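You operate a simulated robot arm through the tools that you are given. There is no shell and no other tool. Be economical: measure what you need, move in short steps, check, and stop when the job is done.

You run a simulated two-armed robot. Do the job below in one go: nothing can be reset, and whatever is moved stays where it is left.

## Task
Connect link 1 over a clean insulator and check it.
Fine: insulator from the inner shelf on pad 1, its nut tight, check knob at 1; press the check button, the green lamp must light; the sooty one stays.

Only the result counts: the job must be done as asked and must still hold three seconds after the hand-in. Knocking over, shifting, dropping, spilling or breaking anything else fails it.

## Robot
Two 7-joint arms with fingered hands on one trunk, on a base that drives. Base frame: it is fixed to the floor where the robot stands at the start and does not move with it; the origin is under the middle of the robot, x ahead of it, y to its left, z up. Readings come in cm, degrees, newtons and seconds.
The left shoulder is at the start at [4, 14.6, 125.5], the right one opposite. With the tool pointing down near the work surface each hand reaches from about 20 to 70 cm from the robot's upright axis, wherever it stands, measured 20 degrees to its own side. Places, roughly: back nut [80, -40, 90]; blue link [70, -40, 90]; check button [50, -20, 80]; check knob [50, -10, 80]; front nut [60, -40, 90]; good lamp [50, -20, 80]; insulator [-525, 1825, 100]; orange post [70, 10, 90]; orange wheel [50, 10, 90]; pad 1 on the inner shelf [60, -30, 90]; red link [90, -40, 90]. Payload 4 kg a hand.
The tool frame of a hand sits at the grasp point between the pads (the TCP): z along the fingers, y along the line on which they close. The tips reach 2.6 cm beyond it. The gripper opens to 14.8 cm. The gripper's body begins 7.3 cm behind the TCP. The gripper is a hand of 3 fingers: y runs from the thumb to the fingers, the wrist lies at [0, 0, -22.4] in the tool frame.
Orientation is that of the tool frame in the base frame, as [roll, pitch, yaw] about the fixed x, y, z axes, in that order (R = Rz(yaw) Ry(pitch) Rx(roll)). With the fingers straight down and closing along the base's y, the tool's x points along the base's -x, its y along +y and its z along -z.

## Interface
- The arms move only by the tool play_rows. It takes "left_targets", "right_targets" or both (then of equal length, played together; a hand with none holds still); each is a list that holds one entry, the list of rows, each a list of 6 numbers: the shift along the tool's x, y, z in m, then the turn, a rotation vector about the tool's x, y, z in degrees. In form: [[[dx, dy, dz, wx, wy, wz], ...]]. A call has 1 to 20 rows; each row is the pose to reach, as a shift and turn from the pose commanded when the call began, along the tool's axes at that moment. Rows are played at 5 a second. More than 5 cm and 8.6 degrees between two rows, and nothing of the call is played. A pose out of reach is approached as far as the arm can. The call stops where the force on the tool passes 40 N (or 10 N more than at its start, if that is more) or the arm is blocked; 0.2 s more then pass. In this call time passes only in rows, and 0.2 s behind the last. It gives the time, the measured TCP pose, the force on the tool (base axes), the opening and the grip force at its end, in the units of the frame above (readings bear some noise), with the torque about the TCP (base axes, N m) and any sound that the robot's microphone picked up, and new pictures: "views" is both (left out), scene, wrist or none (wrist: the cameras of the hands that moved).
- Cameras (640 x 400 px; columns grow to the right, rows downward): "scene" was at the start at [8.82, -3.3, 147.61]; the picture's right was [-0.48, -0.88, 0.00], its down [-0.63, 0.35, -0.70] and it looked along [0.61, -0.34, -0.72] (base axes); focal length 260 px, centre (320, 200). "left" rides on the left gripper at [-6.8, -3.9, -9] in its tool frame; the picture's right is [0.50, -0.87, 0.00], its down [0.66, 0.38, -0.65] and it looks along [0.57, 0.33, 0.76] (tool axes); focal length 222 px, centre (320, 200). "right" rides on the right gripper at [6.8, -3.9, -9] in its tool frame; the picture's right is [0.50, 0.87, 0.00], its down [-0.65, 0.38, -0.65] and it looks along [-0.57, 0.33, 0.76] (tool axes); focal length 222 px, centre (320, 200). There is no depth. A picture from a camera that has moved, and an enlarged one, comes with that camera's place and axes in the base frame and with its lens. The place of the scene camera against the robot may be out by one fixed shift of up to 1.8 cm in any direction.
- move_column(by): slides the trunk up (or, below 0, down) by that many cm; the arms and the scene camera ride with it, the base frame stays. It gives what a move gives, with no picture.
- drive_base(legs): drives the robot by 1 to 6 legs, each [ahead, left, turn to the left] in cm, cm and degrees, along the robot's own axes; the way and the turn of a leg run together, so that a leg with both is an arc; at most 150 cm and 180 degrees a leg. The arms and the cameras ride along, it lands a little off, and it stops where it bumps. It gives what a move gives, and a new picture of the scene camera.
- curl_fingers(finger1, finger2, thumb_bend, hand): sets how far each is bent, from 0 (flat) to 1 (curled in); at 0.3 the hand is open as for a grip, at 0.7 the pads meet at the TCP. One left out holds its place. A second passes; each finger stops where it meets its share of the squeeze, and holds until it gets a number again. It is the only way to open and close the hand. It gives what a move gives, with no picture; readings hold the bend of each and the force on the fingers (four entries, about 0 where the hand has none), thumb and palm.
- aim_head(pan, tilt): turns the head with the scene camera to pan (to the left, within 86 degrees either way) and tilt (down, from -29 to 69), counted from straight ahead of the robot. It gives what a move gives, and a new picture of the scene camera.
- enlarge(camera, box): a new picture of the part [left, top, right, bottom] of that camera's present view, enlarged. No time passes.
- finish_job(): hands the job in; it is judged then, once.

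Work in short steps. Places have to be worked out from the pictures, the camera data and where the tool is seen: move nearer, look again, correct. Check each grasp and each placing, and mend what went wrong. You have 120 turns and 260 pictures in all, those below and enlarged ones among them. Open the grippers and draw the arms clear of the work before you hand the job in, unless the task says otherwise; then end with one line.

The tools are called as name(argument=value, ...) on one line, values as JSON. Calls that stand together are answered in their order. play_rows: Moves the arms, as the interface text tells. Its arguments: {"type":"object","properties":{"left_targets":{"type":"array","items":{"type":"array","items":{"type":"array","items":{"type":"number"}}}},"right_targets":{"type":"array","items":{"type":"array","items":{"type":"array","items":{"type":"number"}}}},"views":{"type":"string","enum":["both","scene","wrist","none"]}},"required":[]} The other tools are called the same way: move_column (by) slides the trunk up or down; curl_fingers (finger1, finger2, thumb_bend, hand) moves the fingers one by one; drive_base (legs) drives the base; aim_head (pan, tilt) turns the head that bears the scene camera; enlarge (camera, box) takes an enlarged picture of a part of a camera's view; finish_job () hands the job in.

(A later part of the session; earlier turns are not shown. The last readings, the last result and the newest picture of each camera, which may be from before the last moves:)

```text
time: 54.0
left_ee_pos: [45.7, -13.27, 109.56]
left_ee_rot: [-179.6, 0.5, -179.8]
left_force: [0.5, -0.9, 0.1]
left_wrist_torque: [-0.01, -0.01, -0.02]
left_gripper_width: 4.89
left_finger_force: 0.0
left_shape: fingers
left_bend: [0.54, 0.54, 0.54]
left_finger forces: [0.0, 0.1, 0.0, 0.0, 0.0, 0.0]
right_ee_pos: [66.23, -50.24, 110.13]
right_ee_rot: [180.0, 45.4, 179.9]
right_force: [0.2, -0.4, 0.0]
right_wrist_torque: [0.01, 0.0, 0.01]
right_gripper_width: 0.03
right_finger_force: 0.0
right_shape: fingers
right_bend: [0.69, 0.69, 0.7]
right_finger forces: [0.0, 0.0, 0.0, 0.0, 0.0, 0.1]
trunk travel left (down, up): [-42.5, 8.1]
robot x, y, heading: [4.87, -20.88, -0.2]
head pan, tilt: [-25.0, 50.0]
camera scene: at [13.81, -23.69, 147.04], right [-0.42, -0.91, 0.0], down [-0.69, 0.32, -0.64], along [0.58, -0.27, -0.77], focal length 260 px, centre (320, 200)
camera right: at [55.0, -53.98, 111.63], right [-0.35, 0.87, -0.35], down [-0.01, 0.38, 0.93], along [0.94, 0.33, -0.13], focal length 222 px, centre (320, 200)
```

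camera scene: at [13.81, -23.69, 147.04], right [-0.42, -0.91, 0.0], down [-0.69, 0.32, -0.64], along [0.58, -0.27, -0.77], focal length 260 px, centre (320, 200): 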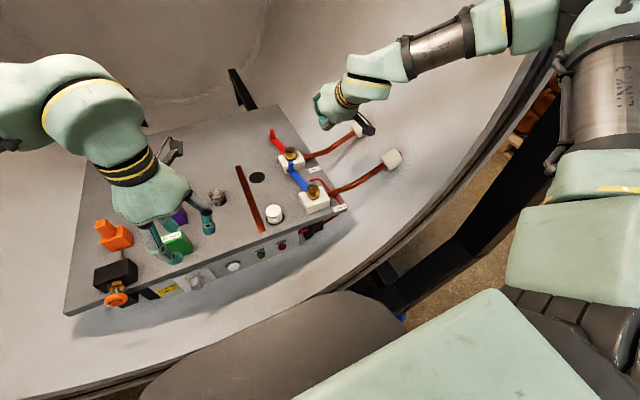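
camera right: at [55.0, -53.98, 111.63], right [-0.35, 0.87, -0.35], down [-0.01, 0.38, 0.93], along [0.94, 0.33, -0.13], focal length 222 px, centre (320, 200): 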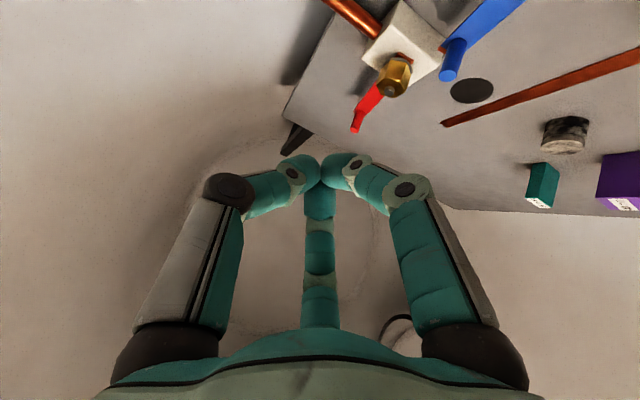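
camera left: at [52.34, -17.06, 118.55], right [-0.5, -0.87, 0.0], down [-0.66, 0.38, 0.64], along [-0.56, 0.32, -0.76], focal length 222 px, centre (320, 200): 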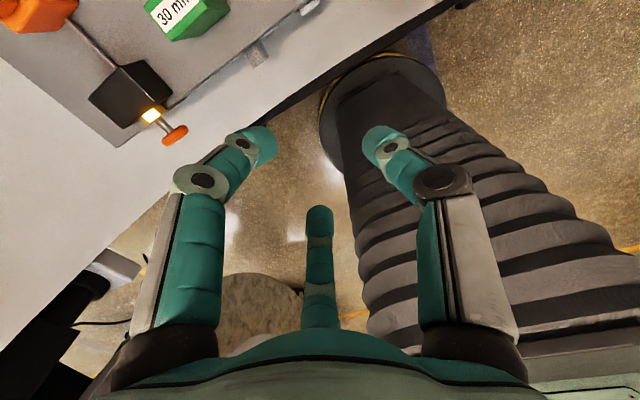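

Leaning the hand gives plenty of reach. I reduce the lean to ~30° for clearance over the nut and go to a spot beside the handle, above it: [71.5,-45,100].

play_rows(right_targets=[[[0.01, 0.017, 0.036, 0, 5, 0], [0.022, 0.035, 0.072, 0, 10, 0], [0.033, 0.052, 0.108, 0, 15, 0]]], views="both")

enlarge(camera="scene", box=[255, 110, 375, 220])

```text
time: 54.8
left_ee_pos: [45.51, -13.41, 109.79]
left_ee_rot: [-179.5, 0.6, -179.7]
left_force: [0.0, -0.2, -0.1]
left_wrist_torque: [0.0, 0.01, 0.01]
left_gripper_width: 4.86
left_finger_force: 0.2
left_shape: fingers
left_bend: [0.54, 0.54, 0.54]
left_finger forces: [0.0, 0.0, 0.1, 0.0, 0.0, 0.0]
right_ee_pos: [69.09, -46.8, 102.16]
right_ee_rot: [179.9, 30.5, 179.9]
right_force: [0.5, 0.4, -0.3]
right_wrist_torque: [0.02, -0.02, -0.02]
right_gripper_width: 0.01
right_finger_force: 0.1
right_shape: fingers
right_bend: [0.69, 0.69, 0.7]
right_finger forces: [0.0, 0.0, 0.0, 0.1, 0.0, 0.0]
right hand out of reach, approached as far as the arm can: row 3
trunk travel left (down, up): [-42.5, 8.1]
robot x, y, heading: [4.61, -20.74, -0.1]
head pan, tilt: [-25.0, 50.0]
camera scene: at [13.44, -23.67, 147.07], right [-0.42, -0.91, 0.0], down [-0.69, 0.32, -0.64], along [0.58, -0.27, -0.77], focal length 260 px, centre (320, 200)
camera right: at [58.65, -50.58, 106.47], right [-0.43, 0.87, -0.25], down [0.23, 0.38, 0.9], along [0.87, 0.33, -0.36], focal length 222 px, centre (320, 200)
```

scene: 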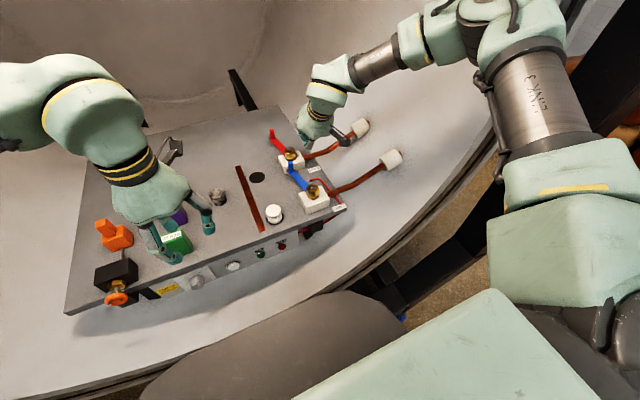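
right: 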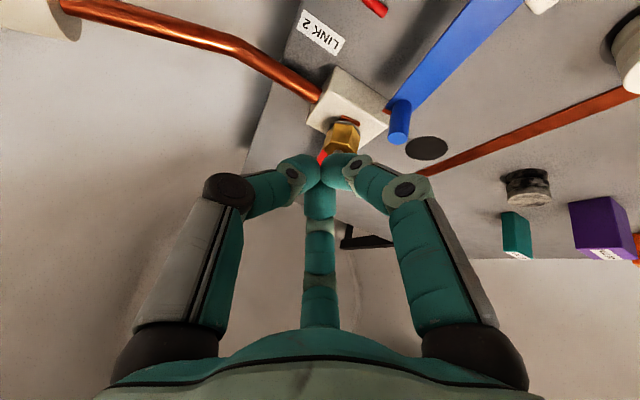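

```text
3.64 times, centred on (315, 165) of scene
camera zoom: at [13.44, -23.67, 147.07], right [-0.42, -0.91, 0.0], down [-0.69, 0.32, -0.64], along [0.58, -0.27, -0.77], focal length 947 px, centre (338, 327)
```

zoom: 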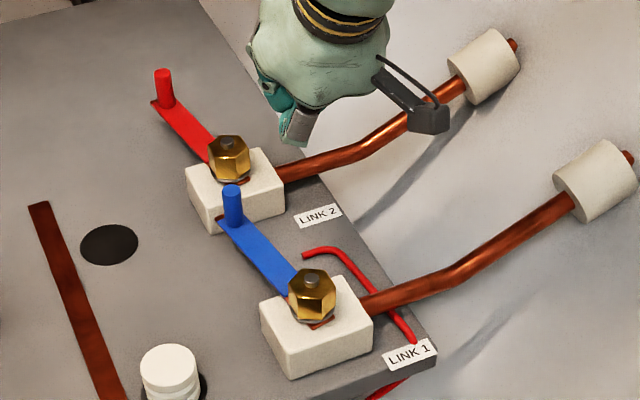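

The arm stops at [69.1,-46.8,102]. I lean it 8° more and lower beside the handle to z≈94.

play_rows(right_targets=[[[0.009, 0.0, 0.026, 0, -4, 0], [0.018, 0.005, 0.052, 0, -8, 0], [0.027, 0.01, 0.077, 0, -8, 0]]], views="wrist")

enlarge(camera="scene", box=[255, 110, 375, 220])

```text
time: 55.5
left_ee_pos: [45.6, -13.34, 109.77]
left_ee_rot: [-179.6, 0.6, -179.6]
left_force: [-0.7, -0.6, 0.1]
left_wrist_torque: [-0.04, 0.01, 0.0]
left_gripper_width: 4.86
left_finger_force: 0.1
left_shape: fingers
left_bend: [0.54, 0.54, 0.54]
left_finger forces: [0.0, 0.0, 0.0, 0.0, 0.0, 0.0]
right_ee_pos: [68.72, -47.96, 100.03]
right_ee_rot: [180.0, 38.2, -179.9]
right_force: [0.1, 0.0, -0.4]
right_wrist_torque: [0.03, -0.01, -0.02]
right_gripper_width: 0.02
right_finger_force: 0.0
right_shape: fingers
right_bend: [0.69, 0.69, 0.7]
right_finger forces: [0.0, 0.0, 0.1, 0.1, 0.0, 0.1]
right hand out of reach, approached as far as the arm can: row 1, 2, 3
trunk travel left (down, up): [-42.5, 8.1]
robot x, y, heading: [4.58, -20.68, -0.1]
head pan, tilt: [-25.0, 50.0]
camera right: at [57.81, -51.79, 102.93], right [-0.39, 0.87, -0.31], down [0.11, 0.38, 0.92], along [0.91, 0.33, -0.24], focal length 222 px, centre (320, 200)
```

right: 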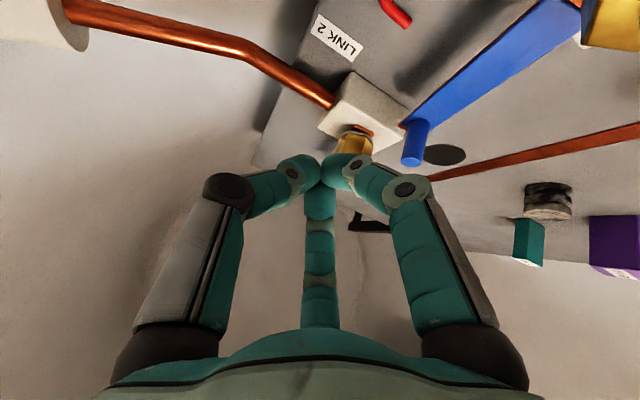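

```text
3.64 times, centred on (315, 165) of scene
camera zoom: at [13.62, -23.7, 147.05], right [-0.42, -0.91, 0.0], down [-0.69, 0.32, -0.64], along [0.58, -0.27, -0.77], focal length 947 px, centre (338, 327)
```

zoom: 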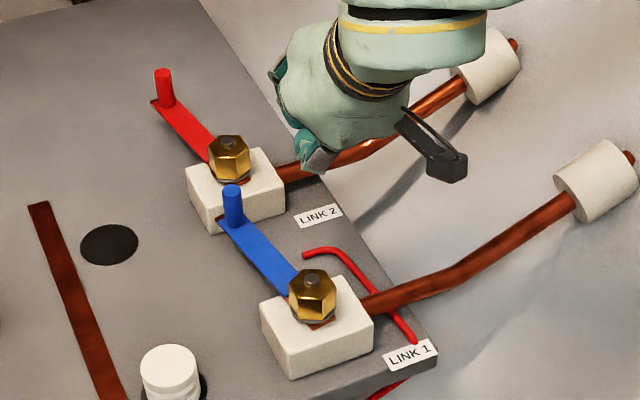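

In this arm posture reach falls as the hand goes low relative to the shoulder, so I lower the trunk: lift the hand 15 cm first, then slide down 16.

play_rows(right_targets=[[[0.031, 0, -0.039, 0, 0, 0], [0.062, 0, -0.079, 0, 0, 0], [0.093, 0, -0.118, 0, 0, 0]]], views="none")

```text
refused: row 2 steps farther than a row can; nothing moved
```

I fix the sign and step size for a pure upward move.

play_rows(right_targets=[[[-0.023, 0, -0.03, 0, 0, 0], [-0.046, 0, -0.06, 0, 0, 0], [-0.069, 0, -0.089, 0, 0, 0], [-0.092, 0, -0.118, 0, 0, 0]]], views="none")

move_column(by=-16)

play_rows(right_targets=[[[-0.01, 0.01, 0.03, 0, 0, 0], [0.004, 0.02, 0.055, 0, 0, 0], [0.0, 0.03, 0.061, 0, 0, 0]]], views="none")

```text
time: 56.5
left_ee_pos: [45.56, -13.31, 109.63]
left_ee_rot: [-179.6, 0.6, -179.7]
left_force: [-0.1, -0.2, -0.1]
left_wrist_torque: [0.0, -0.01, -0.03]
left_gripper_width: 4.85
left_finger_force: 0.1
left_shape: fingers
left_bend: [0.54, 0.54, 0.54]
left_finger forces: [0.0, 0.0, 0.1, 0.0, 0.0, 0.0]
right_ee_pos: [68.58, -47.95, 115.07]
right_ee_rot: [180.0, 38.4, 179.8]
right_force: [-0.6, 0.0, 0.0]
right_wrist_torque: [0.0, 0.04, -0.04]
right_gripper_width: 0.03
right_finger_force: 0.1
right_shape: fingers
right_bend: [0.69, 0.69, 0.7]
right_finger forces: [0.0, 0.0, 0.0, 0.0, 0.0, 0.1]
trunk travel left (down, up): [-42.5, 8.1]
robot x, y, heading: [5.0, -20.93, -0.1]
head pan, tilt: [-25.0, 50.0]
```

```text
time: 58.4
left_ee_pos: [45.64, -13.28, 93.61]
left_ee_rot: [-179.6, 0.6, -179.8]
left_force: [-0.8, -0.3, -0.2]
left_wrist_torque: [-0.02, 0.0, -0.01]
left_gripper_width: 4.87
left_finger_force: 0.0
left_shape: fingers
left_bend: [0.54, 0.54, 0.54]
left_finger forces: [0.0, 0.1, 0.0, 0.1, 0.0, 0.0]
right_ee_pos: [68.49, -48.12, 98.83]
right_ee_rot: [179.9, 38.4, 179.8]
right_force: [0.3, 0.1, 0.5]
right_wrist_torque: [0.03, -0.01, 0.02]
right_gripper_width: 0.01
right_finger_force: 0.1
right_shape: fingers
right_bend: [0.69, 0.69, 0.7]
right_finger forces: [0.1, 0.0, 0.0, 0.1, 0.1, 0.1]
trunk travel left (down, up): [-26.5, 24.1]
robot x, y, heading: [4.97, -20.96, -0.2]
head pan, tilt: [-25.0, 50.0]
```

```text
time: 59.2
left_ee_pos: [45.6, -13.33, 93.65]
left_ee_rot: [-179.6, 0.7, -179.7]
left_force: [-0.4, -0.7, -0.5]
left_wrist_torque: [0.0, 0.01, -0.01]
left_gripper_width: 4.87
left_finger_force: 0.0
left_shape: fingers
left_bend: [0.54, 0.54, 0.54]
left_finger forces: [0.0, 0.0, 0.0, 0.0, 0.1, 0.0]
right_ee_pos: [72.41, -45.09, 94.2]
right_ee_rot: [179.9, 38.5, 179.9]
right_force: [-0.2, -0.4, 0.3]
right_wrist_torque: [-0.01, -0.01, -0.01]
right_gripper_width: 0.02
right_finger_force: 0.0
right_shape: fingers
right_bend: [0.69, 0.69, 0.7]
right_finger forces: [0.1, 0.1, 0.0, 0.0, 0.0, 0.1]
trunk travel left (down, up): [-26.5, 24.1]
robot x, y, heading: [4.98, -20.85, -0.1]
head pan, tilt: [-25.0, 50.0]
```

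Now it reaches: [72.4,-45.1,94.2]. I look at how the fingertips stand to the handle.

play_rows(right_targets=[[[0, 0, 0, 0, 0, 0]]], views="both")

enlarge(camera="scene", box=[245, 90, 365, 200])

```text
time: 59.6
left_ee_pos: [45.73, -13.31, 93.7]
left_ee_rot: [-179.6, 0.6, -179.7]
left_force: [-0.7, 0.3, 0.6]
left_wrist_torque: [-0.02, 0.04, -0.03]
left_gripper_width: 4.87
left_finger_force: 0.0
left_shape: fingers
left_bend: [0.54, 0.54, 0.54]
left_finger forces: [0.0, 0.0, 0.0, 0.0, 0.0, 0.0]
right_ee_pos: [72.31, -45.1, 94.1]
right_ee_rot: [179.8, 38.4, 179.8]
right_force: [0.4, 0.1, 0.5]
right_wrist_torque: [0.01, -0.01, 0.0]
right_gripper_width: 0.02
right_finger_force: 0.0
right_shape: fingers
right_bend: [0.69, 0.69, 0.7]
right_finger forces: [0.1, 0.1, 0.0, 0.1, 0.0, 0.0]
trunk travel left (down, up): [-26.5, 24.1]
robot x, y, heading: [4.77, -20.71, 0.1]
head pan, tilt: [-25.0, 50.0]
camera scene: at [13.6, -23.7, 131.06], right [-0.42, -0.91, 0.0], down [-0.69, 0.32, -0.64], along [0.58, -0.27, -0.77], focal length 260 px, centre (320, 200)
camera right: at [61.46, -48.85, 96.96], right [-0.39, 0.87, -0.31], down [0.11, 0.38, 0.92], along [0.91, 0.33, -0.24], focal length 222 px, centre (320, 200)
```

scene: 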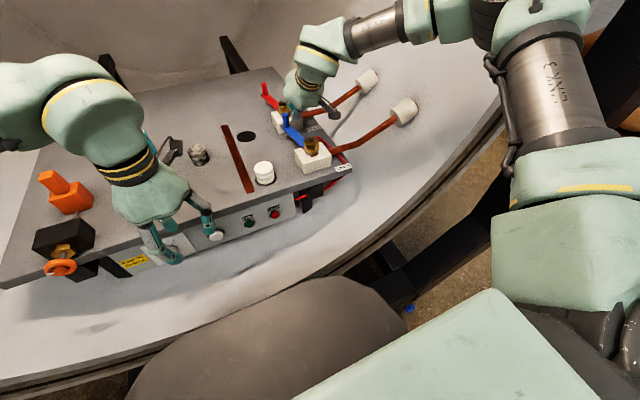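
right: 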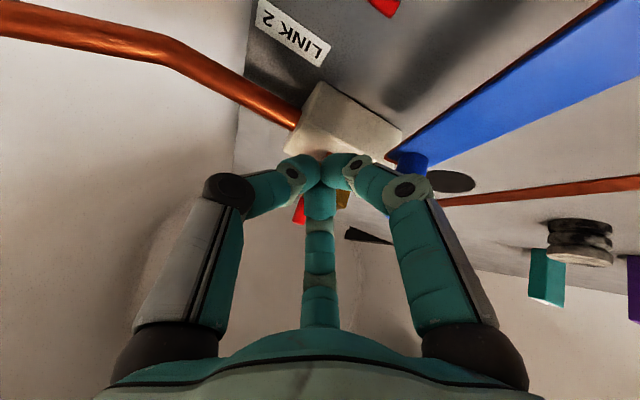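

```text
3.64 times, centred on (305, 145) of scene
camera zoom: at [13.6, -23.7, 131.06], right [-0.42, -0.91, 0.0], down [-0.69, 0.32, -0.64], along [0.58, -0.27, -0.77], focal length 947 px, centre (374, 400)
```

zoom: 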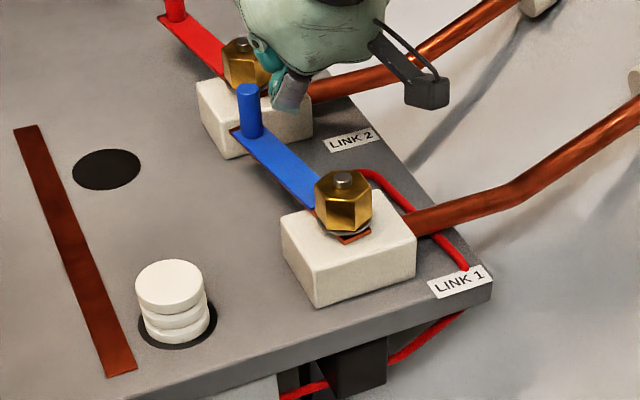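

The fingertips stand just right of the handle, close to the back nut. I pull back 1.5 cm, go down to z≈92.5, then begin pushing +y gently.

play_rows(right_targets=[[[0.022, 0, 0.004, 0, 0, 0], [0.022, 0.01, 0.004, 0, 0, 0], [0.022, 0.02, 0.004, 0, 0, 0], [0.022, 0.03, 0.004, 0, 0, 0], [0.022, 0.04, 0.004, 0, 0, 0]]], views="wrist")

enlarge(camera="scene", box=[245, 90, 365, 200])

```text
time: 60.8
left_ee_pos: [45.65, -13.42, 93.63]
left_ee_rot: [-179.7, 0.5, -179.7]
left_force: [-0.4, 0.4, -0.2]
left_wrist_torque: [0.01, -0.03, 0.02]
left_gripper_width: 4.85
left_finger_force: 0.1
left_shape: fingers
left_bend: [0.54, 0.54, 0.54]
left_finger forces: [0.0, 0.0, 0.1, 0.1, 0.0, 0.1]
right_ee_pos: [70.21, -41.73, 92.79]
right_ee_rot: [179.9, 38.4, 179.9]
right_force: [0.2, 0.0, -0.3]
right_wrist_torque: [-0.04, 0.03, 0.02]
right_gripper_width: 0.02
right_finger_force: 0.0
right_shape: fingers
right_bend: [0.7, 0.69, 0.7]
right_finger forces: [0.1, 0.0, 0.1, 0.0, 0.0, 0.0]
right hand out of reach, approached as far as the arm can: row 5
trunk travel left (down, up): [-26.5, 24.1]
robot x, y, heading: [4.61, -20.86, -0.1]
head pan, tilt: [-25.0, 50.0]
camera right: at [59.38, -45.39, 95.58], right [-0.39, 0.87, -0.31], down [0.11, 0.38, 0.92], along [0.91, 0.33, -0.24], focal length 222 px, centre (320, 200)
```

right: 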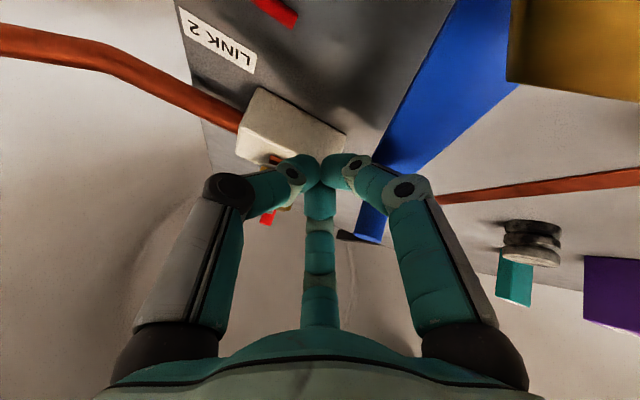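

```text
3.64 times, centred on (305, 145) of scene
camera zoom: at [13.59, -23.66, 131.06], right [-0.42, -0.91, 0.0], down [-0.69, 0.32, -0.64], along [0.58, -0.27, -0.77], focal length 947 px, centre (374, 400)
```

zoom: 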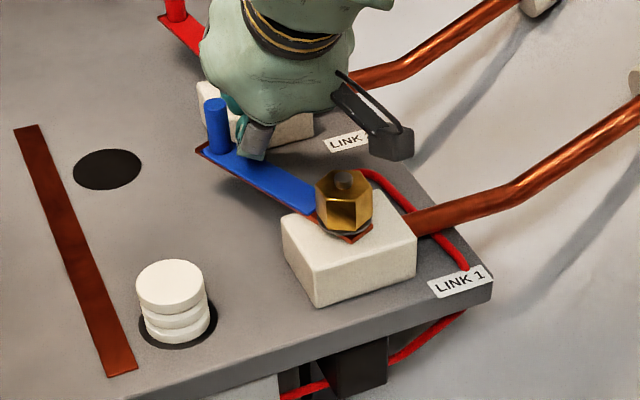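

The link swings freely. I continue the push along the arc.

play_rows(right_targets=[[[0.002, 0.015, -0.001, 0, 0, 0], [0.004, 0.03, -0.003, 0, 0, 0], [0.007, 0.045, -0.006, 0, 0, 0], [0.015, 0.058, -0.012, 0, 0, 0], [0.024, 0.07, -0.019, 0, 0, 0]]], views="scene")

enlarge(camera="scene", box=[245, 90, 365, 200])

```text
time: 62.0
left_ee_pos: [45.69, -13.29, 93.68]
left_ee_rot: [-179.6, 0.5, -179.8]
left_force: [1.0, -0.3, 0.6]
left_wrist_torque: [0.0, 0.01, 0.03]
left_gripper_width: 4.88
left_finger_force: 0.1
left_shape: fingers
left_bend: [0.54, 0.54, 0.54]
left_finger forces: [0.1, 0.1, 0.0, 0.0, 0.1, 0.0]
right_ee_pos: [65.48, -37.76, 93.92]
right_ee_rot: [179.9, 38.4, 179.8]
right_force: [0.1, -0.9, -0.5]
right_wrist_torque: [-0.03, 0.02, 0.0]
right_gripper_width: 0.0
right_finger_force: 0.0
right_shape: fingers
right_bend: [0.7, 0.69, 0.7]
right_finger forces: [0.1, 0.0, 0.0, 0.0, 0.0, 0.0]
right hand out of reach, approached as far as the arm can: row 1, 2, 3, 4, 5
trunk travel left (down, up): [-26.5, 24.1]
robot x, y, heading: [4.69, -21.16, -0.0]
head pan, tilt: [-25.0, 50.0]
camera scene: at [13.59, -23.67, 131.06], right [-0.42, -0.91, 0.0], down [-0.69, 0.32, -0.64], along [0.58, -0.27, -0.77], focal length 260 px, centre (320, 200)
```

scene: 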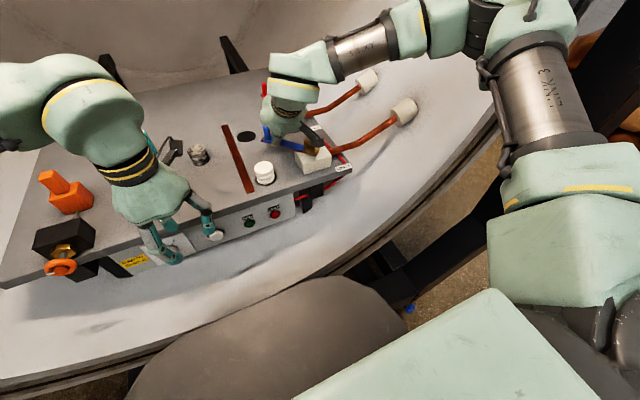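

```text
3.64 times, centred on (305, 145) of scene
camera zoom: at [13.59, -23.67, 131.06], right [-0.42, -0.91, 0.0], down [-0.69, 0.32, -0.64], along [0.58, -0.27, -0.77], focal length 947 px, centre (374, 400)
```

zoom: 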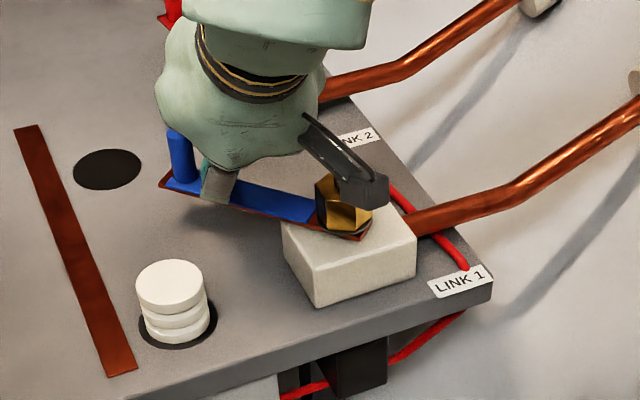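

The link is now about halfway (≈48°) and the right arm is at its limit; the left hand can finish by pulling the handle. I raise the right hand straight up and away first.

play_rows(right_targets=[[[-0.02, -0.01, -0.025, 0, 0, 0], [-0.04, -0.02, -0.05, 0, 0, 0], [-0.06, -0.04, -0.075, 0, 0, 0], [-0.05, -0.07, -0.1, 0, 0, 0], [-0.02, -0.09, -0.12, 0, 5, 0], [0.01, -0.11, -0.14, 0, 10, 0], [0.04, -0.13, -0.15, 0, 15, 0]]], views="none")

curl_fingers(hand="left", finger1=0.7, finger2=0.7, thumb_bend=0.7)

play_rows(left_targets=[[[0, 0, -0.04, 0, 0, 0], [0, -0.02, -0.08, 0, 0, 0], [-0.03, -0.05, -0.1, 0, 0, 0], [-0.06, -0.08, -0.11, 0, 0, 0], [-0.09, -0.11, -0.11, 0, 0, 0], [-0.12, -0.14, -0.11, 0, 0, 0], [-0.15, -0.17, -0.11, 0, 0, 0]]], views="both")

```text
time: 63.6
left_ee_pos: [45.47, -13.43, 93.68]
left_ee_rot: [-179.6, 0.6, -179.7]
left_force: [0.0, -0.9, -0.2]
left_wrist_torque: [0.02, 0.01, 0.01]
left_gripper_width: 4.86
left_finger_force: 0.0
left_shape: fingers
left_bend: [0.54, 0.54, 0.54]
left_finger forces: [0.0, 0.0, 0.0, 0.0, 0.1, 0.0]
right_ee_pos: [53.13, -50.61, 103.17]
right_ee_rot: [180.0, 23.3, 179.9]
right_force: [0.6, 0.3, -0.5]
right_wrist_torque: [-0.01, 0.02, -0.01]
right_gripper_width: 0.0
right_finger_force: 0.0
right_shape: fingers
right_bend: [0.7, 0.69, 0.7]
right_finger forces: [0.0, 0.0, 0.0, 0.0, 0.0, 0.1]
trunk travel left (down, up): [-26.5, 24.1]
robot x, y, heading: [4.7, -20.88, -0.1]
head pan, tilt: [-25.0, 50.0]
```

```text
time: 64.6
left_ee_pos: [45.65, -13.34, 93.75]
left_ee_rot: [-179.5, 0.6, -179.7]
left_force: [-0.1, 0.0, 0.5]
left_wrist_torque: [0.01, 0.0, 0.02]
left_gripper_width: 0.02
left_finger_force: 0.1
left_shape: fingers
left_bend: [0.69, 0.69, 0.7]
left_finger forces: [0.0, 0.0, 0.0, 0.0, 0.0, 0.0]
right_ee_pos: [53.31, -50.56, 103.23]
right_ee_rot: [180.0, 23.4, 179.9]
right_force: [-0.1, 0.7, 0.1]
right_wrist_torque: [0.0, -0.01, -0.01]
right_gripper_width: 0.0
right_finger_force: 0.0
right_shape: fingers
right_bend: [0.7, 0.69, 0.7]
right_finger forces: [0.0, 0.1, 0.1, 0.0, 0.1, 0.0]
trunk travel left (down, up): [-26.5, 24.1]
robot x, y, heading: [4.93, -21.02, 0.0]
head pan, tilt: [-25.0, 50.0]
```

```text
time: 66.2
left_ee_pos: [60.73, -30.53, 104.81]
left_ee_rot: [-179.8, 0.4, -179.9]
left_force: [0.7, 0.3, -0.1]
left_wrist_torque: [0.01, -0.01, -0.01]
left_gripper_width: 0.02
left_finger_force: 0.1
left_shape: fingers
left_bend: [0.69, 0.69, 0.7]
left_finger forces: [0.1, 0.0, 0.0, 0.0, 0.0, 0.0]
right_ee_pos: [53.22, -50.72, 103.02]
right_ee_rot: [179.9, 23.3, -180.0]
right_force: [0.3, 0.2, 0.3]
right_wrist_torque: [0.02, -0.02, -0.01]
right_gripper_width: 0.02
right_finger_force: 0.1
right_shape: fingers
right_bend: [0.7, 0.69, 0.7]
right_finger forces: [0.0, 0.1, 0.1, 0.0, 0.0, 0.0]
trunk travel left (down, up): [-26.5, 24.1]
robot x, y, heading: [4.77, -21.01, 0.1]
head pan, tilt: [-25.0, 50.0]
camera scene: at [13.63, -23.94, 131.04], right [-0.42, -0.91, 0.0], down [-0.69, 0.33, -0.64], along [0.58, -0.27, -0.77], focal length 260 px, centre (320, 200)
camera left: at [67.31, -34.48, 113.72], right [-0.5, -0.87, 0.0], down [-0.66, 0.38, 0.65], along [-0.56, 0.32, -0.76], focal length 222 px, centre (320, 200)
```

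scene: 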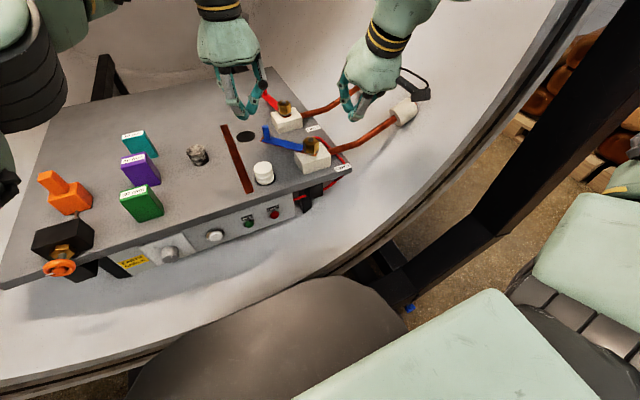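
left: 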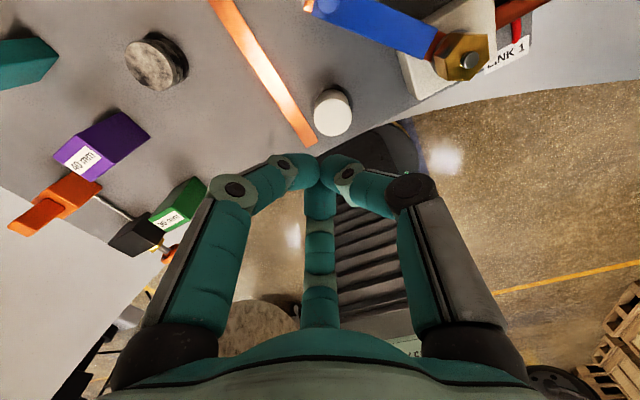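

The nut is at [59.1,-43.1], the handle now at [67.5,-34.8] (≈45°). I move the left hand away and drive the base 8 cm left so the right arm can complete the swing within its range.

play_rows(left_targets=[[[0.03, 0.03, -0.01, 0, 0, 0], [0.06, 0.06, -0.02, 0, 0, 0], [0.09, 0.09, -0.03, 0, 0, 0], [0.12, 0.12, -0.03, 0, 0, 0], [0.15, 0.15, -0.03, 0, 0, 0], [0.17, 0.18, -0.03, 0, 0, 0]]], views="none")

drive_base(legs=[[0, 8, 0]])

```text
time: 67.6
left_ee_pos: [43.45, -12.18, 107.78]
left_ee_rot: [-179.4, 0.5, -179.8]
left_force: [0.3, -0.8, -0.2]
left_wrist_torque: [-0.02, 0.05, 0.01]
left_gripper_width: 0.01
left_finger_force: 0.0
left_shape: fingers
left_bend: [0.69, 0.69, 0.7]
left_finger forces: [0.1, 0.0, 0.1, 0.0, 0.0, 0.0]
right_ee_pos: [53.3, -50.46, 103.25]
right_ee_rot: [-180.0, 23.4, -179.9]
right_force: [0.3, 0.9, 0.0]
right_wrist_torque: [-0.02, -0.02, -0.02]
right_gripper_width: 0.0
right_finger_force: 0.0
right_shape: fingers
right_bend: [0.7, 0.69, 0.7]
right_finger forces: [0.1, 0.0, 0.1, 0.0, 0.1, 0.1]
trunk travel left (down, up): [-26.5, 24.1]
robot x, y, heading: [4.92, -20.71, -0.2]
head pan, tilt: [-25.0, 50.0]
```

```text
time: 68.6
left_ee_pos: [43.49, -4.42, 107.61]
left_ee_rot: [-179.5, 0.6, -179.8]
left_force: [0.6, 0.3, 0.3]
left_wrist_torque: [-0.03, 0.01, 0.0]
left_gripper_width: 0.03
left_finger_force: 0.0
left_shape: fingers
left_bend: [0.69, 0.69, 0.7]
left_finger forces: [0.1, 0.0, 0.0, 0.0, 0.0, 0.1]
right_ee_pos: [53.35, -42.57, 103.15]
right_ee_rot: [179.9, 23.3, 179.9]
right_force: [-0.4, -0.1, 0.6]
right_wrist_torque: [-0.04, 0.0, 0.02]
right_gripper_width: 0.02
right_finger_force: 0.0
right_shape: fingers
right_bend: [0.7, 0.69, 0.7]
right_finger forces: [0.1, 0.1, 0.0, 0.0, 0.0, 0.0]
trunk travel left (down, up): [-26.5, 24.1]
robot x, y, heading: [5.12, -13.28, -0.3]
head pan, tilt: [-25.0, 50.0]
camera scene: at [13.58, -15.69, 131.06], right [-0.42, -0.91, 0.0], down [-0.69, 0.33, -0.64], along [0.58, -0.27, -0.77], focal length 260 px, centre (320, 200)
```

scene: 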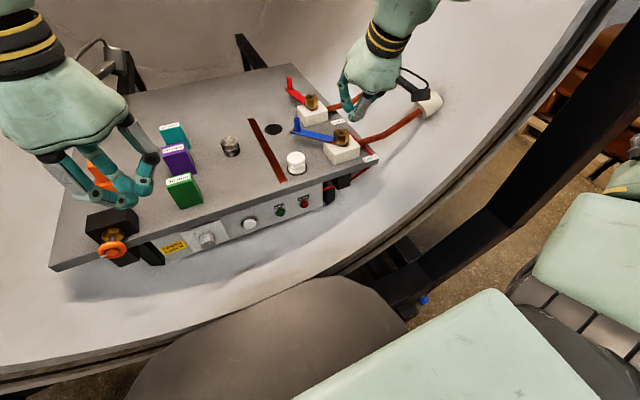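

I bring the right poker back out behind the handle: first to about [68.5,-41,100] with more lean.

play_rows(right_targets=[[[-0.032, 0.004, 0.022, 0, -4, 0], [-0.064, 0.008, 0.044, 0, -8, 0], [-0.096, 0.012, 0.066, 0, -12, 0], [-0.127, 0.016, 0.088, 0, -15, 0]]], views="both")

```text
time: 69.6
left_ee_pos: [43.57, -4.26, 107.54]
left_ee_rot: [-179.5, 0.5, -179.7]
left_force: [0.2, -0.1, 0.5]
left_wrist_torque: [-0.01, 0.02, -0.01]
left_gripper_width: 0.02
left_finger_force: 0.2
left_shape: fingers
left_bend: [0.69, 0.69, 0.7]
left_finger forces: [0.1, 0.1, 0.1, 0.0, 0.0, 0.0]
right_ee_pos: [68.56, -41.05, 99.63]
right_ee_rot: [180.0, 38.3, 179.8]
right_force: [-0.1, -0.4, -0.8]
right_wrist_torque: [-0.01, 0.02, 0.0]
right_gripper_width: 0.0
right_finger_force: 0.1
right_shape: fingers
right_bend: [0.7, 0.69, 0.7]
right_finger forces: [0.0, 0.0, 0.1, 0.0, 0.1, 0.0]
trunk travel left (down, up): [-26.5, 24.1]
robot x, y, heading: [4.79, -13.13, -0.0]
head pan, tilt: [-25.0, 50.0]
camera scene: at [13.76, -15.69, 131.04], right [-0.42, -0.91, 0.0], down [-0.69, 0.33, -0.64], along [0.58, -0.27, -0.77], focal length 260 px, centre (320, 200)
camera right: at [57.6, -44.79, 102.52], right [-0.39, 0.87, -0.31], down [0.11, 0.38, 0.92], along [0.91, 0.33, -0.24], focal length 222 px, centre (320, 200)
```

scene: 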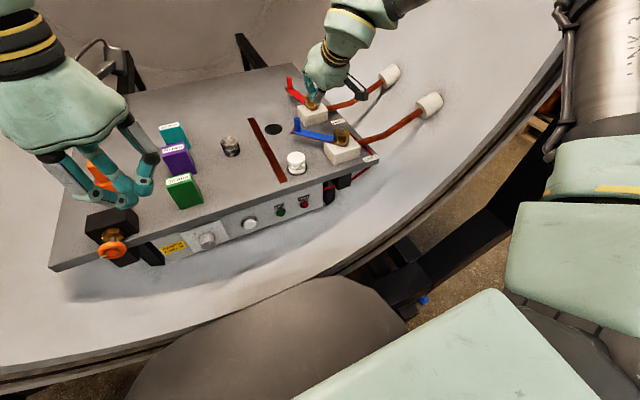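
right: 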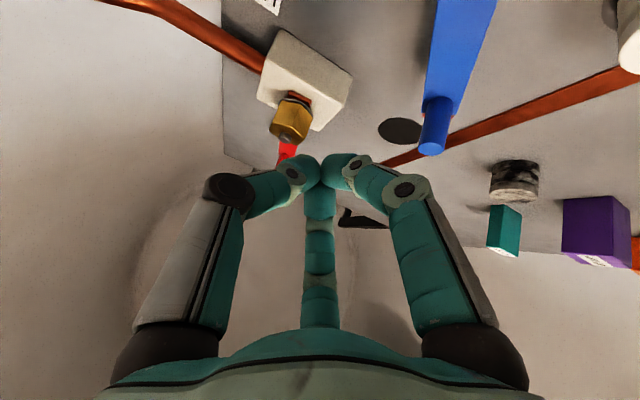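

Reach is good here. I reduce the lean to 25° (keeping the wrist camera clear of the nut) and come over [66,-40,97], just behind the link.

play_rows(right_targets=[[[0.01, 0.003, -0.005, 0, 4, 0], [0.023, 0.008, 0.0, 0, 8, 0], [0.036, 0.0115, 0.005, 0, 13, 0]]], views="wrist")

enlarge(camera="scene", box=[265, 70, 395, 190])

```text
time: 70.4
left_ee_pos: [43.47, -4.28, 107.6]
left_ee_rot: [-179.5, 0.6, -179.8]
left_force: [-0.1, 0.1, -0.1]
left_wrist_torque: [0.0, 0.04, -0.01]
left_gripper_width: 0.02
left_finger_force: 0.0
left_shape: fingers
left_bend: [0.69, 0.69, 0.7]
left_finger forces: [0.0, 0.0, 0.1, 0.1, 0.1, 0.1]
right_ee_pos: [66.0, -39.75, 97.29]
right_ee_rot: [179.9, 25.3, 179.8]
right_force: [0.6, 0.3, 0.4]
right_wrist_torque: [0.03, -0.01, 0.02]
right_gripper_width: 0.0
right_finger_force: 0.0
right_shape: fingers
right_bend: [0.7, 0.69, 0.7]
right_finger forces: [0.1, 0.0, 0.0, 0.0, 0.0, 0.0]
trunk travel left (down, up): [-26.5, 24.1]
robot x, y, heading: [5.1, -13.12, -0.1]
head pan, tilt: [-25.0, 50.0]
camera right: at [55.93, -43.62, 102.53], right [-0.45, 0.87, -0.21], down [0.31, 0.38, 0.87], along [0.84, 0.33, -0.44], focal length 222 px, centre (320, 200)
```

right: 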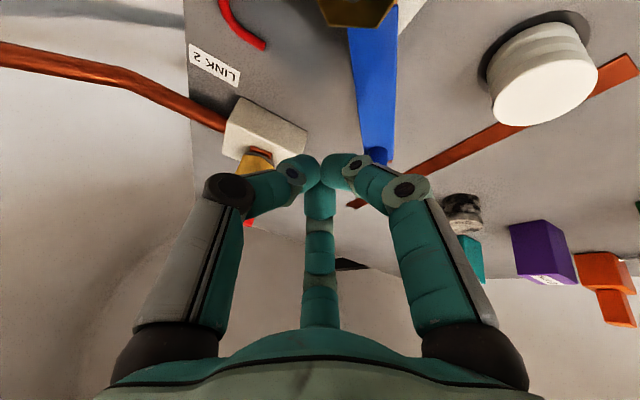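

```text
3.33 times, centred on (330, 130) of scene
camera zoom: at [13.62, -15.67, 131.05], right [-0.42, -0.91, 0.0], down [-0.69, 0.33, -0.64], along [0.58, -0.27, -0.77], focal length 868 px, centre (287, 433)
```

zoom: 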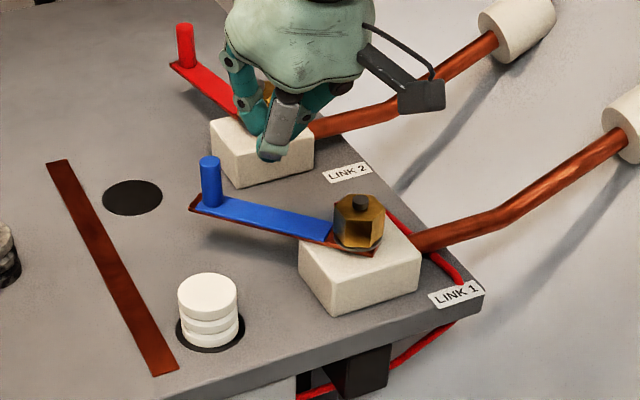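

Clear view: the poker is behind the link. I lower to z≈91.5 and sweep the link along its arc to about 75°.

play_rows(right_targets=[[[0.012, 0, 0.026, 0, 0, 0], [0.0248, 0, 0.0524, 0, 0, 0], [0.034, 0.012, 0.048, 0, 0, 0], [0.043, 0.0245, 0.044, 0, 0, 0], [0.051, 0.031, 0.0403, 0, 0, 0], [0.058, 0.0375, 0.0366, 0, 0, 0]]], views="none")

enlarge(camera="scene", box=[265, 70, 395, 190])

```text
time: 71.8
left_ee_pos: [43.34, -4.33, 107.68]
left_ee_rot: [-179.5, 0.6, -179.8]
left_force: [0.8, 0.9, 0.2]
left_wrist_torque: [-0.02, 0.03, 0.01]
left_gripper_width: 0.03
left_finger_force: 0.1
left_shape: fingers
left_bend: [0.69, 0.69, 0.7]
left_finger forces: [0.0, 0.0, 0.1, 0.0, 0.0, 0.0]
right_ee_pos: [62.22, -36.14, 91.81]
right_ee_rot: [179.9, 25.6, 179.8]
right_force: [-1.3, -5.5, 17.1]
right_wrist_torque: [0.08, 0.22, 0.06]
right_gripper_width: 0.0
right_finger_force: 7.3
right_shape: fingers
right_bend: [0.72, 0.67, 0.69]
right_finger forces: [15.8, 0.0, 0.0, 0.0, 0.1, 0.1]
trunk travel left (down, up): [-26.5, 24.1]
robot x, y, heading: [4.61, -12.97, -0.1]
head pan, tilt: [-25.0, 50.0]
```

```text
3.33 times, centred on (330, 130) of scene
camera zoom: at [13.39, -15.69, 131.08], right [-0.42, -0.91, 0.0], down [-0.69, 0.33, -0.64], along [0.58, -0.27, -0.77], focal length 868 px, centre (287, 433)
```

zoom: 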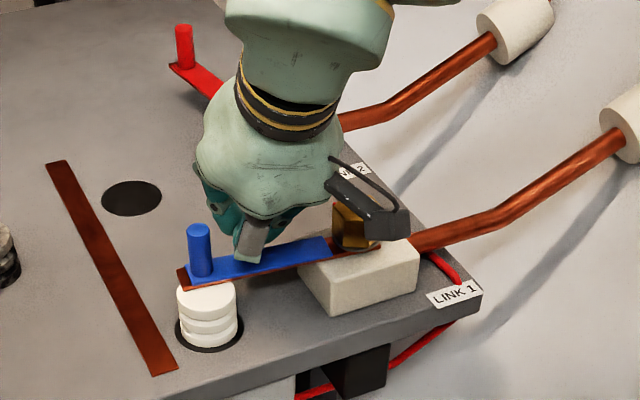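

The link is at ~78°, its end over the insulator's rim, but a fingertip is riding on the link (17 N up). I raise off and back away to look before the last nudge.

play_rows(right_targets=[[[-0.0085, 0, -0.018, 0, 0, 0], [-0.035, 0, -0.018, 0, 0, 0]]], views="wrist")

enlarge(camera="scene", box=[265, 70, 395, 190])

```text
time: 72.4
left_ee_pos: [43.49, -4.19, 107.57]
left_ee_rot: [-179.6, 0.6, -179.8]
left_force: [0.1, -0.1, 1.2]
left_wrist_torque: [-0.02, 0.01, 0.0]
left_gripper_width: 0.02
left_finger_force: 0.0
left_shape: fingers
left_bend: [0.69, 0.69, 0.7]
left_finger forces: [0.0, 0.0, 0.1, 0.0, 0.0, 0.0]
right_ee_pos: [64.55, -36.16, 94.69]
right_ee_rot: [179.9, 25.3, 179.9]
right_force: [0.1, 0.2, -0.6]
right_wrist_torque: [0.0, 0.03, 0.01]
right_gripper_width: 0.0
right_finger_force: 0.1
right_shape: fingers
right_bend: [0.7, 0.69, 0.7]
right_finger forces: [0.1, 0.0, 0.0, 0.0, 0.1, 0.0]
trunk travel left (down, up): [-26.5, 24.1]
robot x, y, heading: [4.89, -13.12, 0.1]
head pan, tilt: [-25.0, 50.0]
camera right: at [54.68, -39.9, 99.89], right [-0.45, 0.87, -0.21], down [0.31, 0.38, 0.87], along [0.83, 0.33, -0.44], focal length 222 px, centre (320, 200)
```

right: 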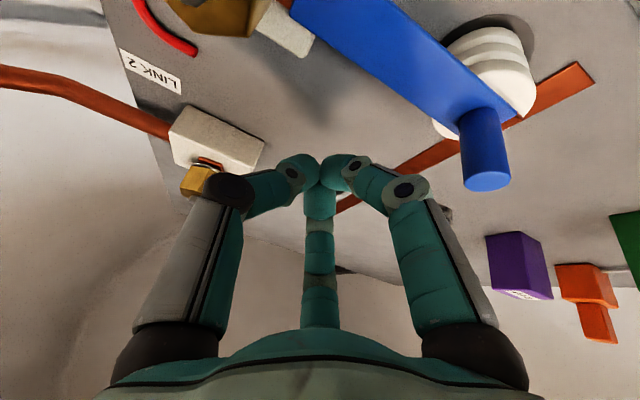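

```text
3.33 times, centred on (330, 130) of scene
camera zoom: at [13.67, -15.68, 131.04], right [-0.42, -0.91, 0.0], down [-0.69, 0.33, -0.64], along [0.58, -0.27, -0.77], focal length 868 px, centre (287, 433)
```

zoom: 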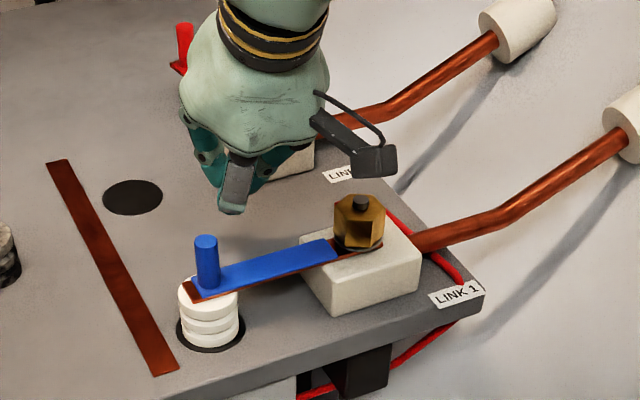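

The link's end with the handle now lies centred over the insulator. Next the nut: I raise the right hand, open it and stand it upright over the nut at [59.1,-43.1].

play_rows(right_targets=[[[-0.017, 0, -0.036, 0, 0, 0], [-0.034, 0, -0.072, 0, 5, 0], [-0.02, -0.03, -0.082, 0, 12, 0], [-0.004, -0.05, -0.09, 0, 19, 0], [0.013, -0.0695, -0.1, 0, 25, 0]]], views="none")

curl_fingers(hand="right", finger1=0.45, finger2=0.45, thumb_bend=0.45)

play_rows(right_targets=[[[0, 0, 0, 0, 0, 0]]], views="both")

```text
time: 73.6
left_ee_pos: [43.5, -4.36, 107.67]
left_ee_rot: [-179.5, 0.6, -179.8]
left_force: [0.2, 0.0, -0.1]
left_wrist_torque: [-0.01, -0.01, -0.01]
left_gripper_width: 0.01
left_finger_force: 0.1
left_shape: fingers
left_bend: [0.69, 0.69, 0.7]
left_finger forces: [0.0, 0.1, 0.0, 0.0, 0.0, 0.0]
right_ee_pos: [59.05, -43.04, 103.2]
right_ee_rot: [180.0, 0.3, 180.0]
right_force: [0.0, -0.5, -0.3]
right_wrist_torque: [0.0, 0.01, 0.03]
right_gripper_width: 0.01
right_finger_force: 0.0
right_shape: fingers
right_bend: [0.7, 0.69, 0.7]
right_finger forces: [0.0, 0.0, 0.1, 0.1, 0.0, 0.0]
trunk travel left (down, up): [-26.5, 24.1]
robot x, y, heading: [4.9, -12.99, -0.1]
head pan, tilt: [-25.0, 50.0]
```

```text
time: 74.6
left_ee_pos: [43.43, -4.28, 107.57]
left_ee_rot: [-179.7, 0.5, -179.8]
left_force: [-0.2, 0.2, -0.4]
left_wrist_torque: [0.01, -0.01, -0.01]
left_gripper_width: 0.02
left_finger_force: 0.0
left_shape: fingers
left_bend: [0.69, 0.69, 0.7]
left_finger forces: [0.0, 0.0, 0.0, 0.0, 0.0, 0.1]
right_ee_pos: [59.1, -43.03, 103.24]
right_ee_rot: [179.9, 0.3, 179.8]
right_force: [0.5, 0.1, 0.2]
right_wrist_torque: [0.03, 0.0, 0.02]
right_gripper_width: 7.82
right_finger_force: 0.0
right_shape: fingers
right_bend: [0.45, 0.45, 0.45]
right_finger forces: [0.0, 0.1, 0.0, 0.1, 0.0, 0.0]
trunk travel left (down, up): [-26.5, 24.1]
robot x, y, heading: [4.68, -12.46, -0.1]
head pan, tilt: [-25.0, 50.0]
```

```text
time: 75.0
left_ee_pos: [43.48, -4.27, 107.69]
left_ee_rot: [-179.6, 0.6, -179.8]
left_force: [0.4, -0.6, 0.7]
left_wrist_torque: [-0.02, -0.01, 0.0]
left_gripper_width: 0.01
left_finger_force: 0.1
left_shape: fingers
left_bend: [0.69, 0.69, 0.7]
left_finger forces: [0.0, 0.0, 0.0, 0.0, 0.0, 0.0]
right_ee_pos: [59.11, -43.06, 103.26]
right_ee_rot: [180.0, 0.4, 180.0]
right_force: [0.6, -0.2, -0.3]
right_wrist_torque: [-0.01, -0.02, 0.02]
right_gripper_width: 7.83
right_finger_force: 0.0
right_shape: fingers
right_bend: [0.45, 0.45, 0.45]
right_finger forces: [0.1, 0.1, 0.0, 0.0, 0.0, 0.1]
trunk travel left (down, up): [-26.5, 24.1]
robot x, y, heading: [4.55, -12.52, 0.1]
head pan, tilt: [-25.0, 50.0]
camera scene: at [13.61, -15.67, 131.06], right [-0.42, -0.91, 0.0], down [-0.69, 0.33, -0.64], along [0.58, -0.27, -0.77], focal length 260 px, centre (320, 200)
camera right: at [52.25, -46.79, 112.12], right [-0.5, 0.87, 0.0], down [0.65, 0.38, 0.66], along [0.57, 0.33, -0.75], focal length 222 px, centre (320, 200)
```

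scene: 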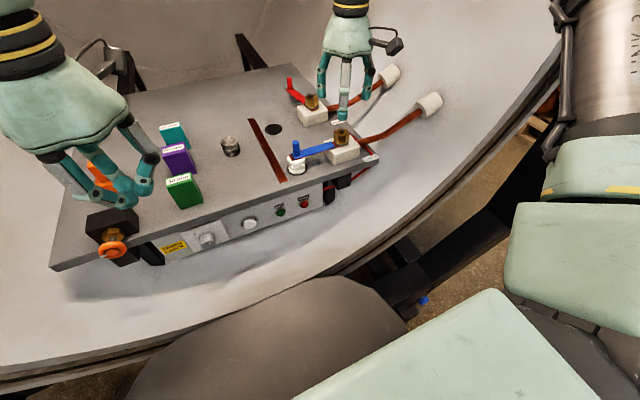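
right: 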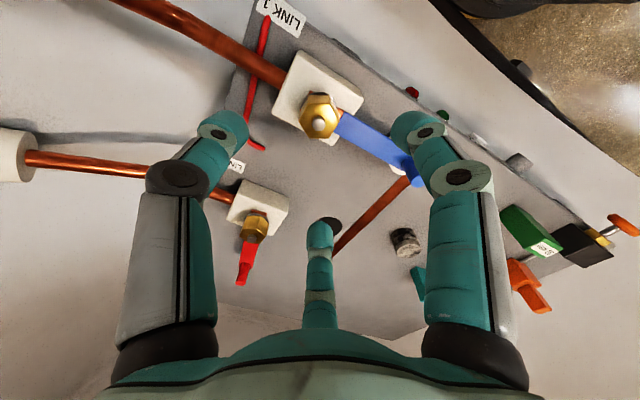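

The hand is upright above the nut. I enlarge to see its alignment and the hex orientation.

enlarge(camera="right", box=[260, 40, 380, 160])

```text
3.33 times, centred on (320, 100) of right
camera zoom: at [52.25, -46.79, 112.12], right [-0.5, 0.87, 0.0], down [0.65, 0.38, 0.66], along [0.57, 0.33, -0.75], focal length 740 px, centre (320, 533)
```

zoom: 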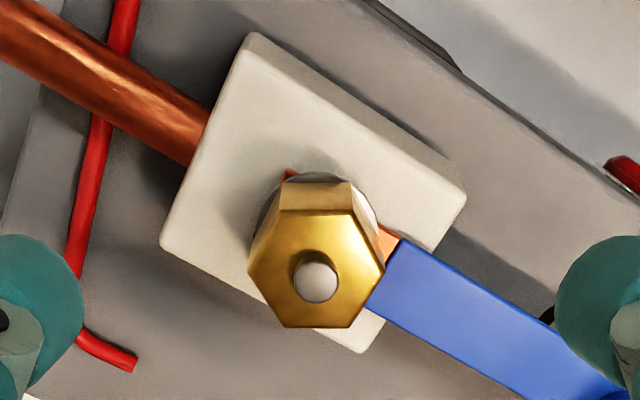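

Hex flats face 30°/90°/150°…, which fits the three fingers at yaw 180 exactly. I go down 4.5 cm and re-measure the centring.

play_rows(right_targets=[[[0.002, -0.001, 0.025, 0, 0, 0], [0.003, -0.002, 0.045, 0, 0, 0]]], views="none")

enlarge(camera="right", box=[240, 80, 400, 220])

enlarge(camera="scene", box=[290, 80, 390, 180])

```text
time: 75.6
left_ee_pos: [43.48, -4.4, 107.66]
left_ee_rot: [-179.7, 0.7, -179.8]
left_force: [-0.4, 0.6, -0.4]
left_wrist_torque: [0.02, 0.02, -0.03]
left_gripper_width: 0.02
left_finger_force: 0.0
left_shape: fingers
left_bend: [0.69, 0.69, 0.7]
left_finger forces: [0.0, 0.1, 0.1, 0.0, 0.0, 0.1]
right_ee_pos: [58.89, -43.18, 98.63]
right_ee_rot: [179.9, 0.4, 180.0]
right_force: [0.2, 0.4, -0.3]
right_wrist_torque: [0.03, 0.01, 0.0]
right_gripper_width: 7.81
right_finger_force: 0.1
right_shape: fingers
right_bend: [0.45, 0.45, 0.45]
right_finger forces: [0.0, 0.0, 0.1, 0.0, 0.0, 0.0]
trunk travel left (down, up): [-26.5, 24.1]
robot x, y, heading: [4.76, -13.06, 0.0]
head pan, tilt: [-25.0, 50.0]
```

```text
2.86 times, centred on (320, 150) of right
camera zoom: at [52.13, -46.93, 107.64], right [-0.5, 0.87, 0.0], down [0.65, 0.38, 0.66], along [0.57, 0.33, -0.75], focal length 635 px, centre (320, 343)
```

zoom: 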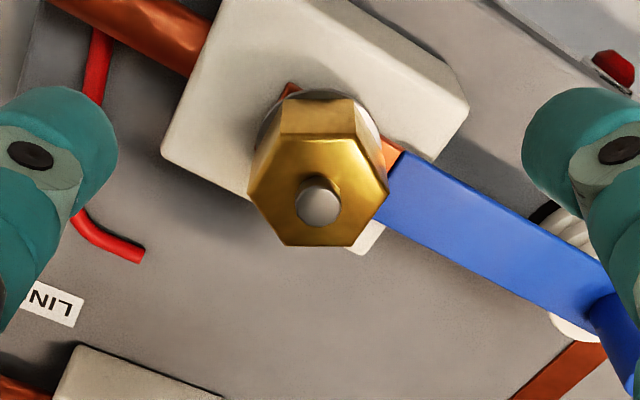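

```text
4.00 times, centred on (340, 130) of scene
camera zoom: at [13.63, -15.69, 131.05], right [-0.42, -0.91, 0.0], down [-0.69, 0.33, -0.64], along [0.58, -0.27, -0.77], focal length 1042 px, centre (240, 480)
```

zoom: 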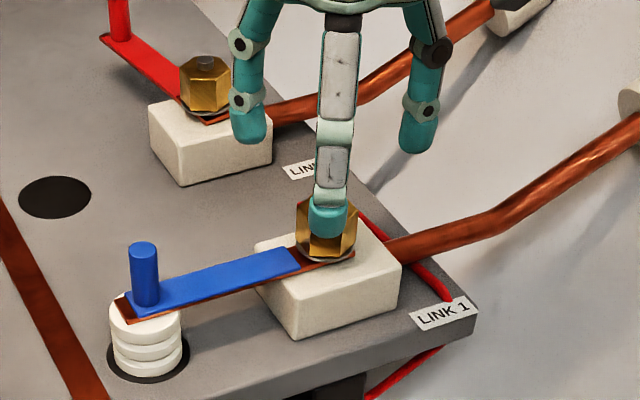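

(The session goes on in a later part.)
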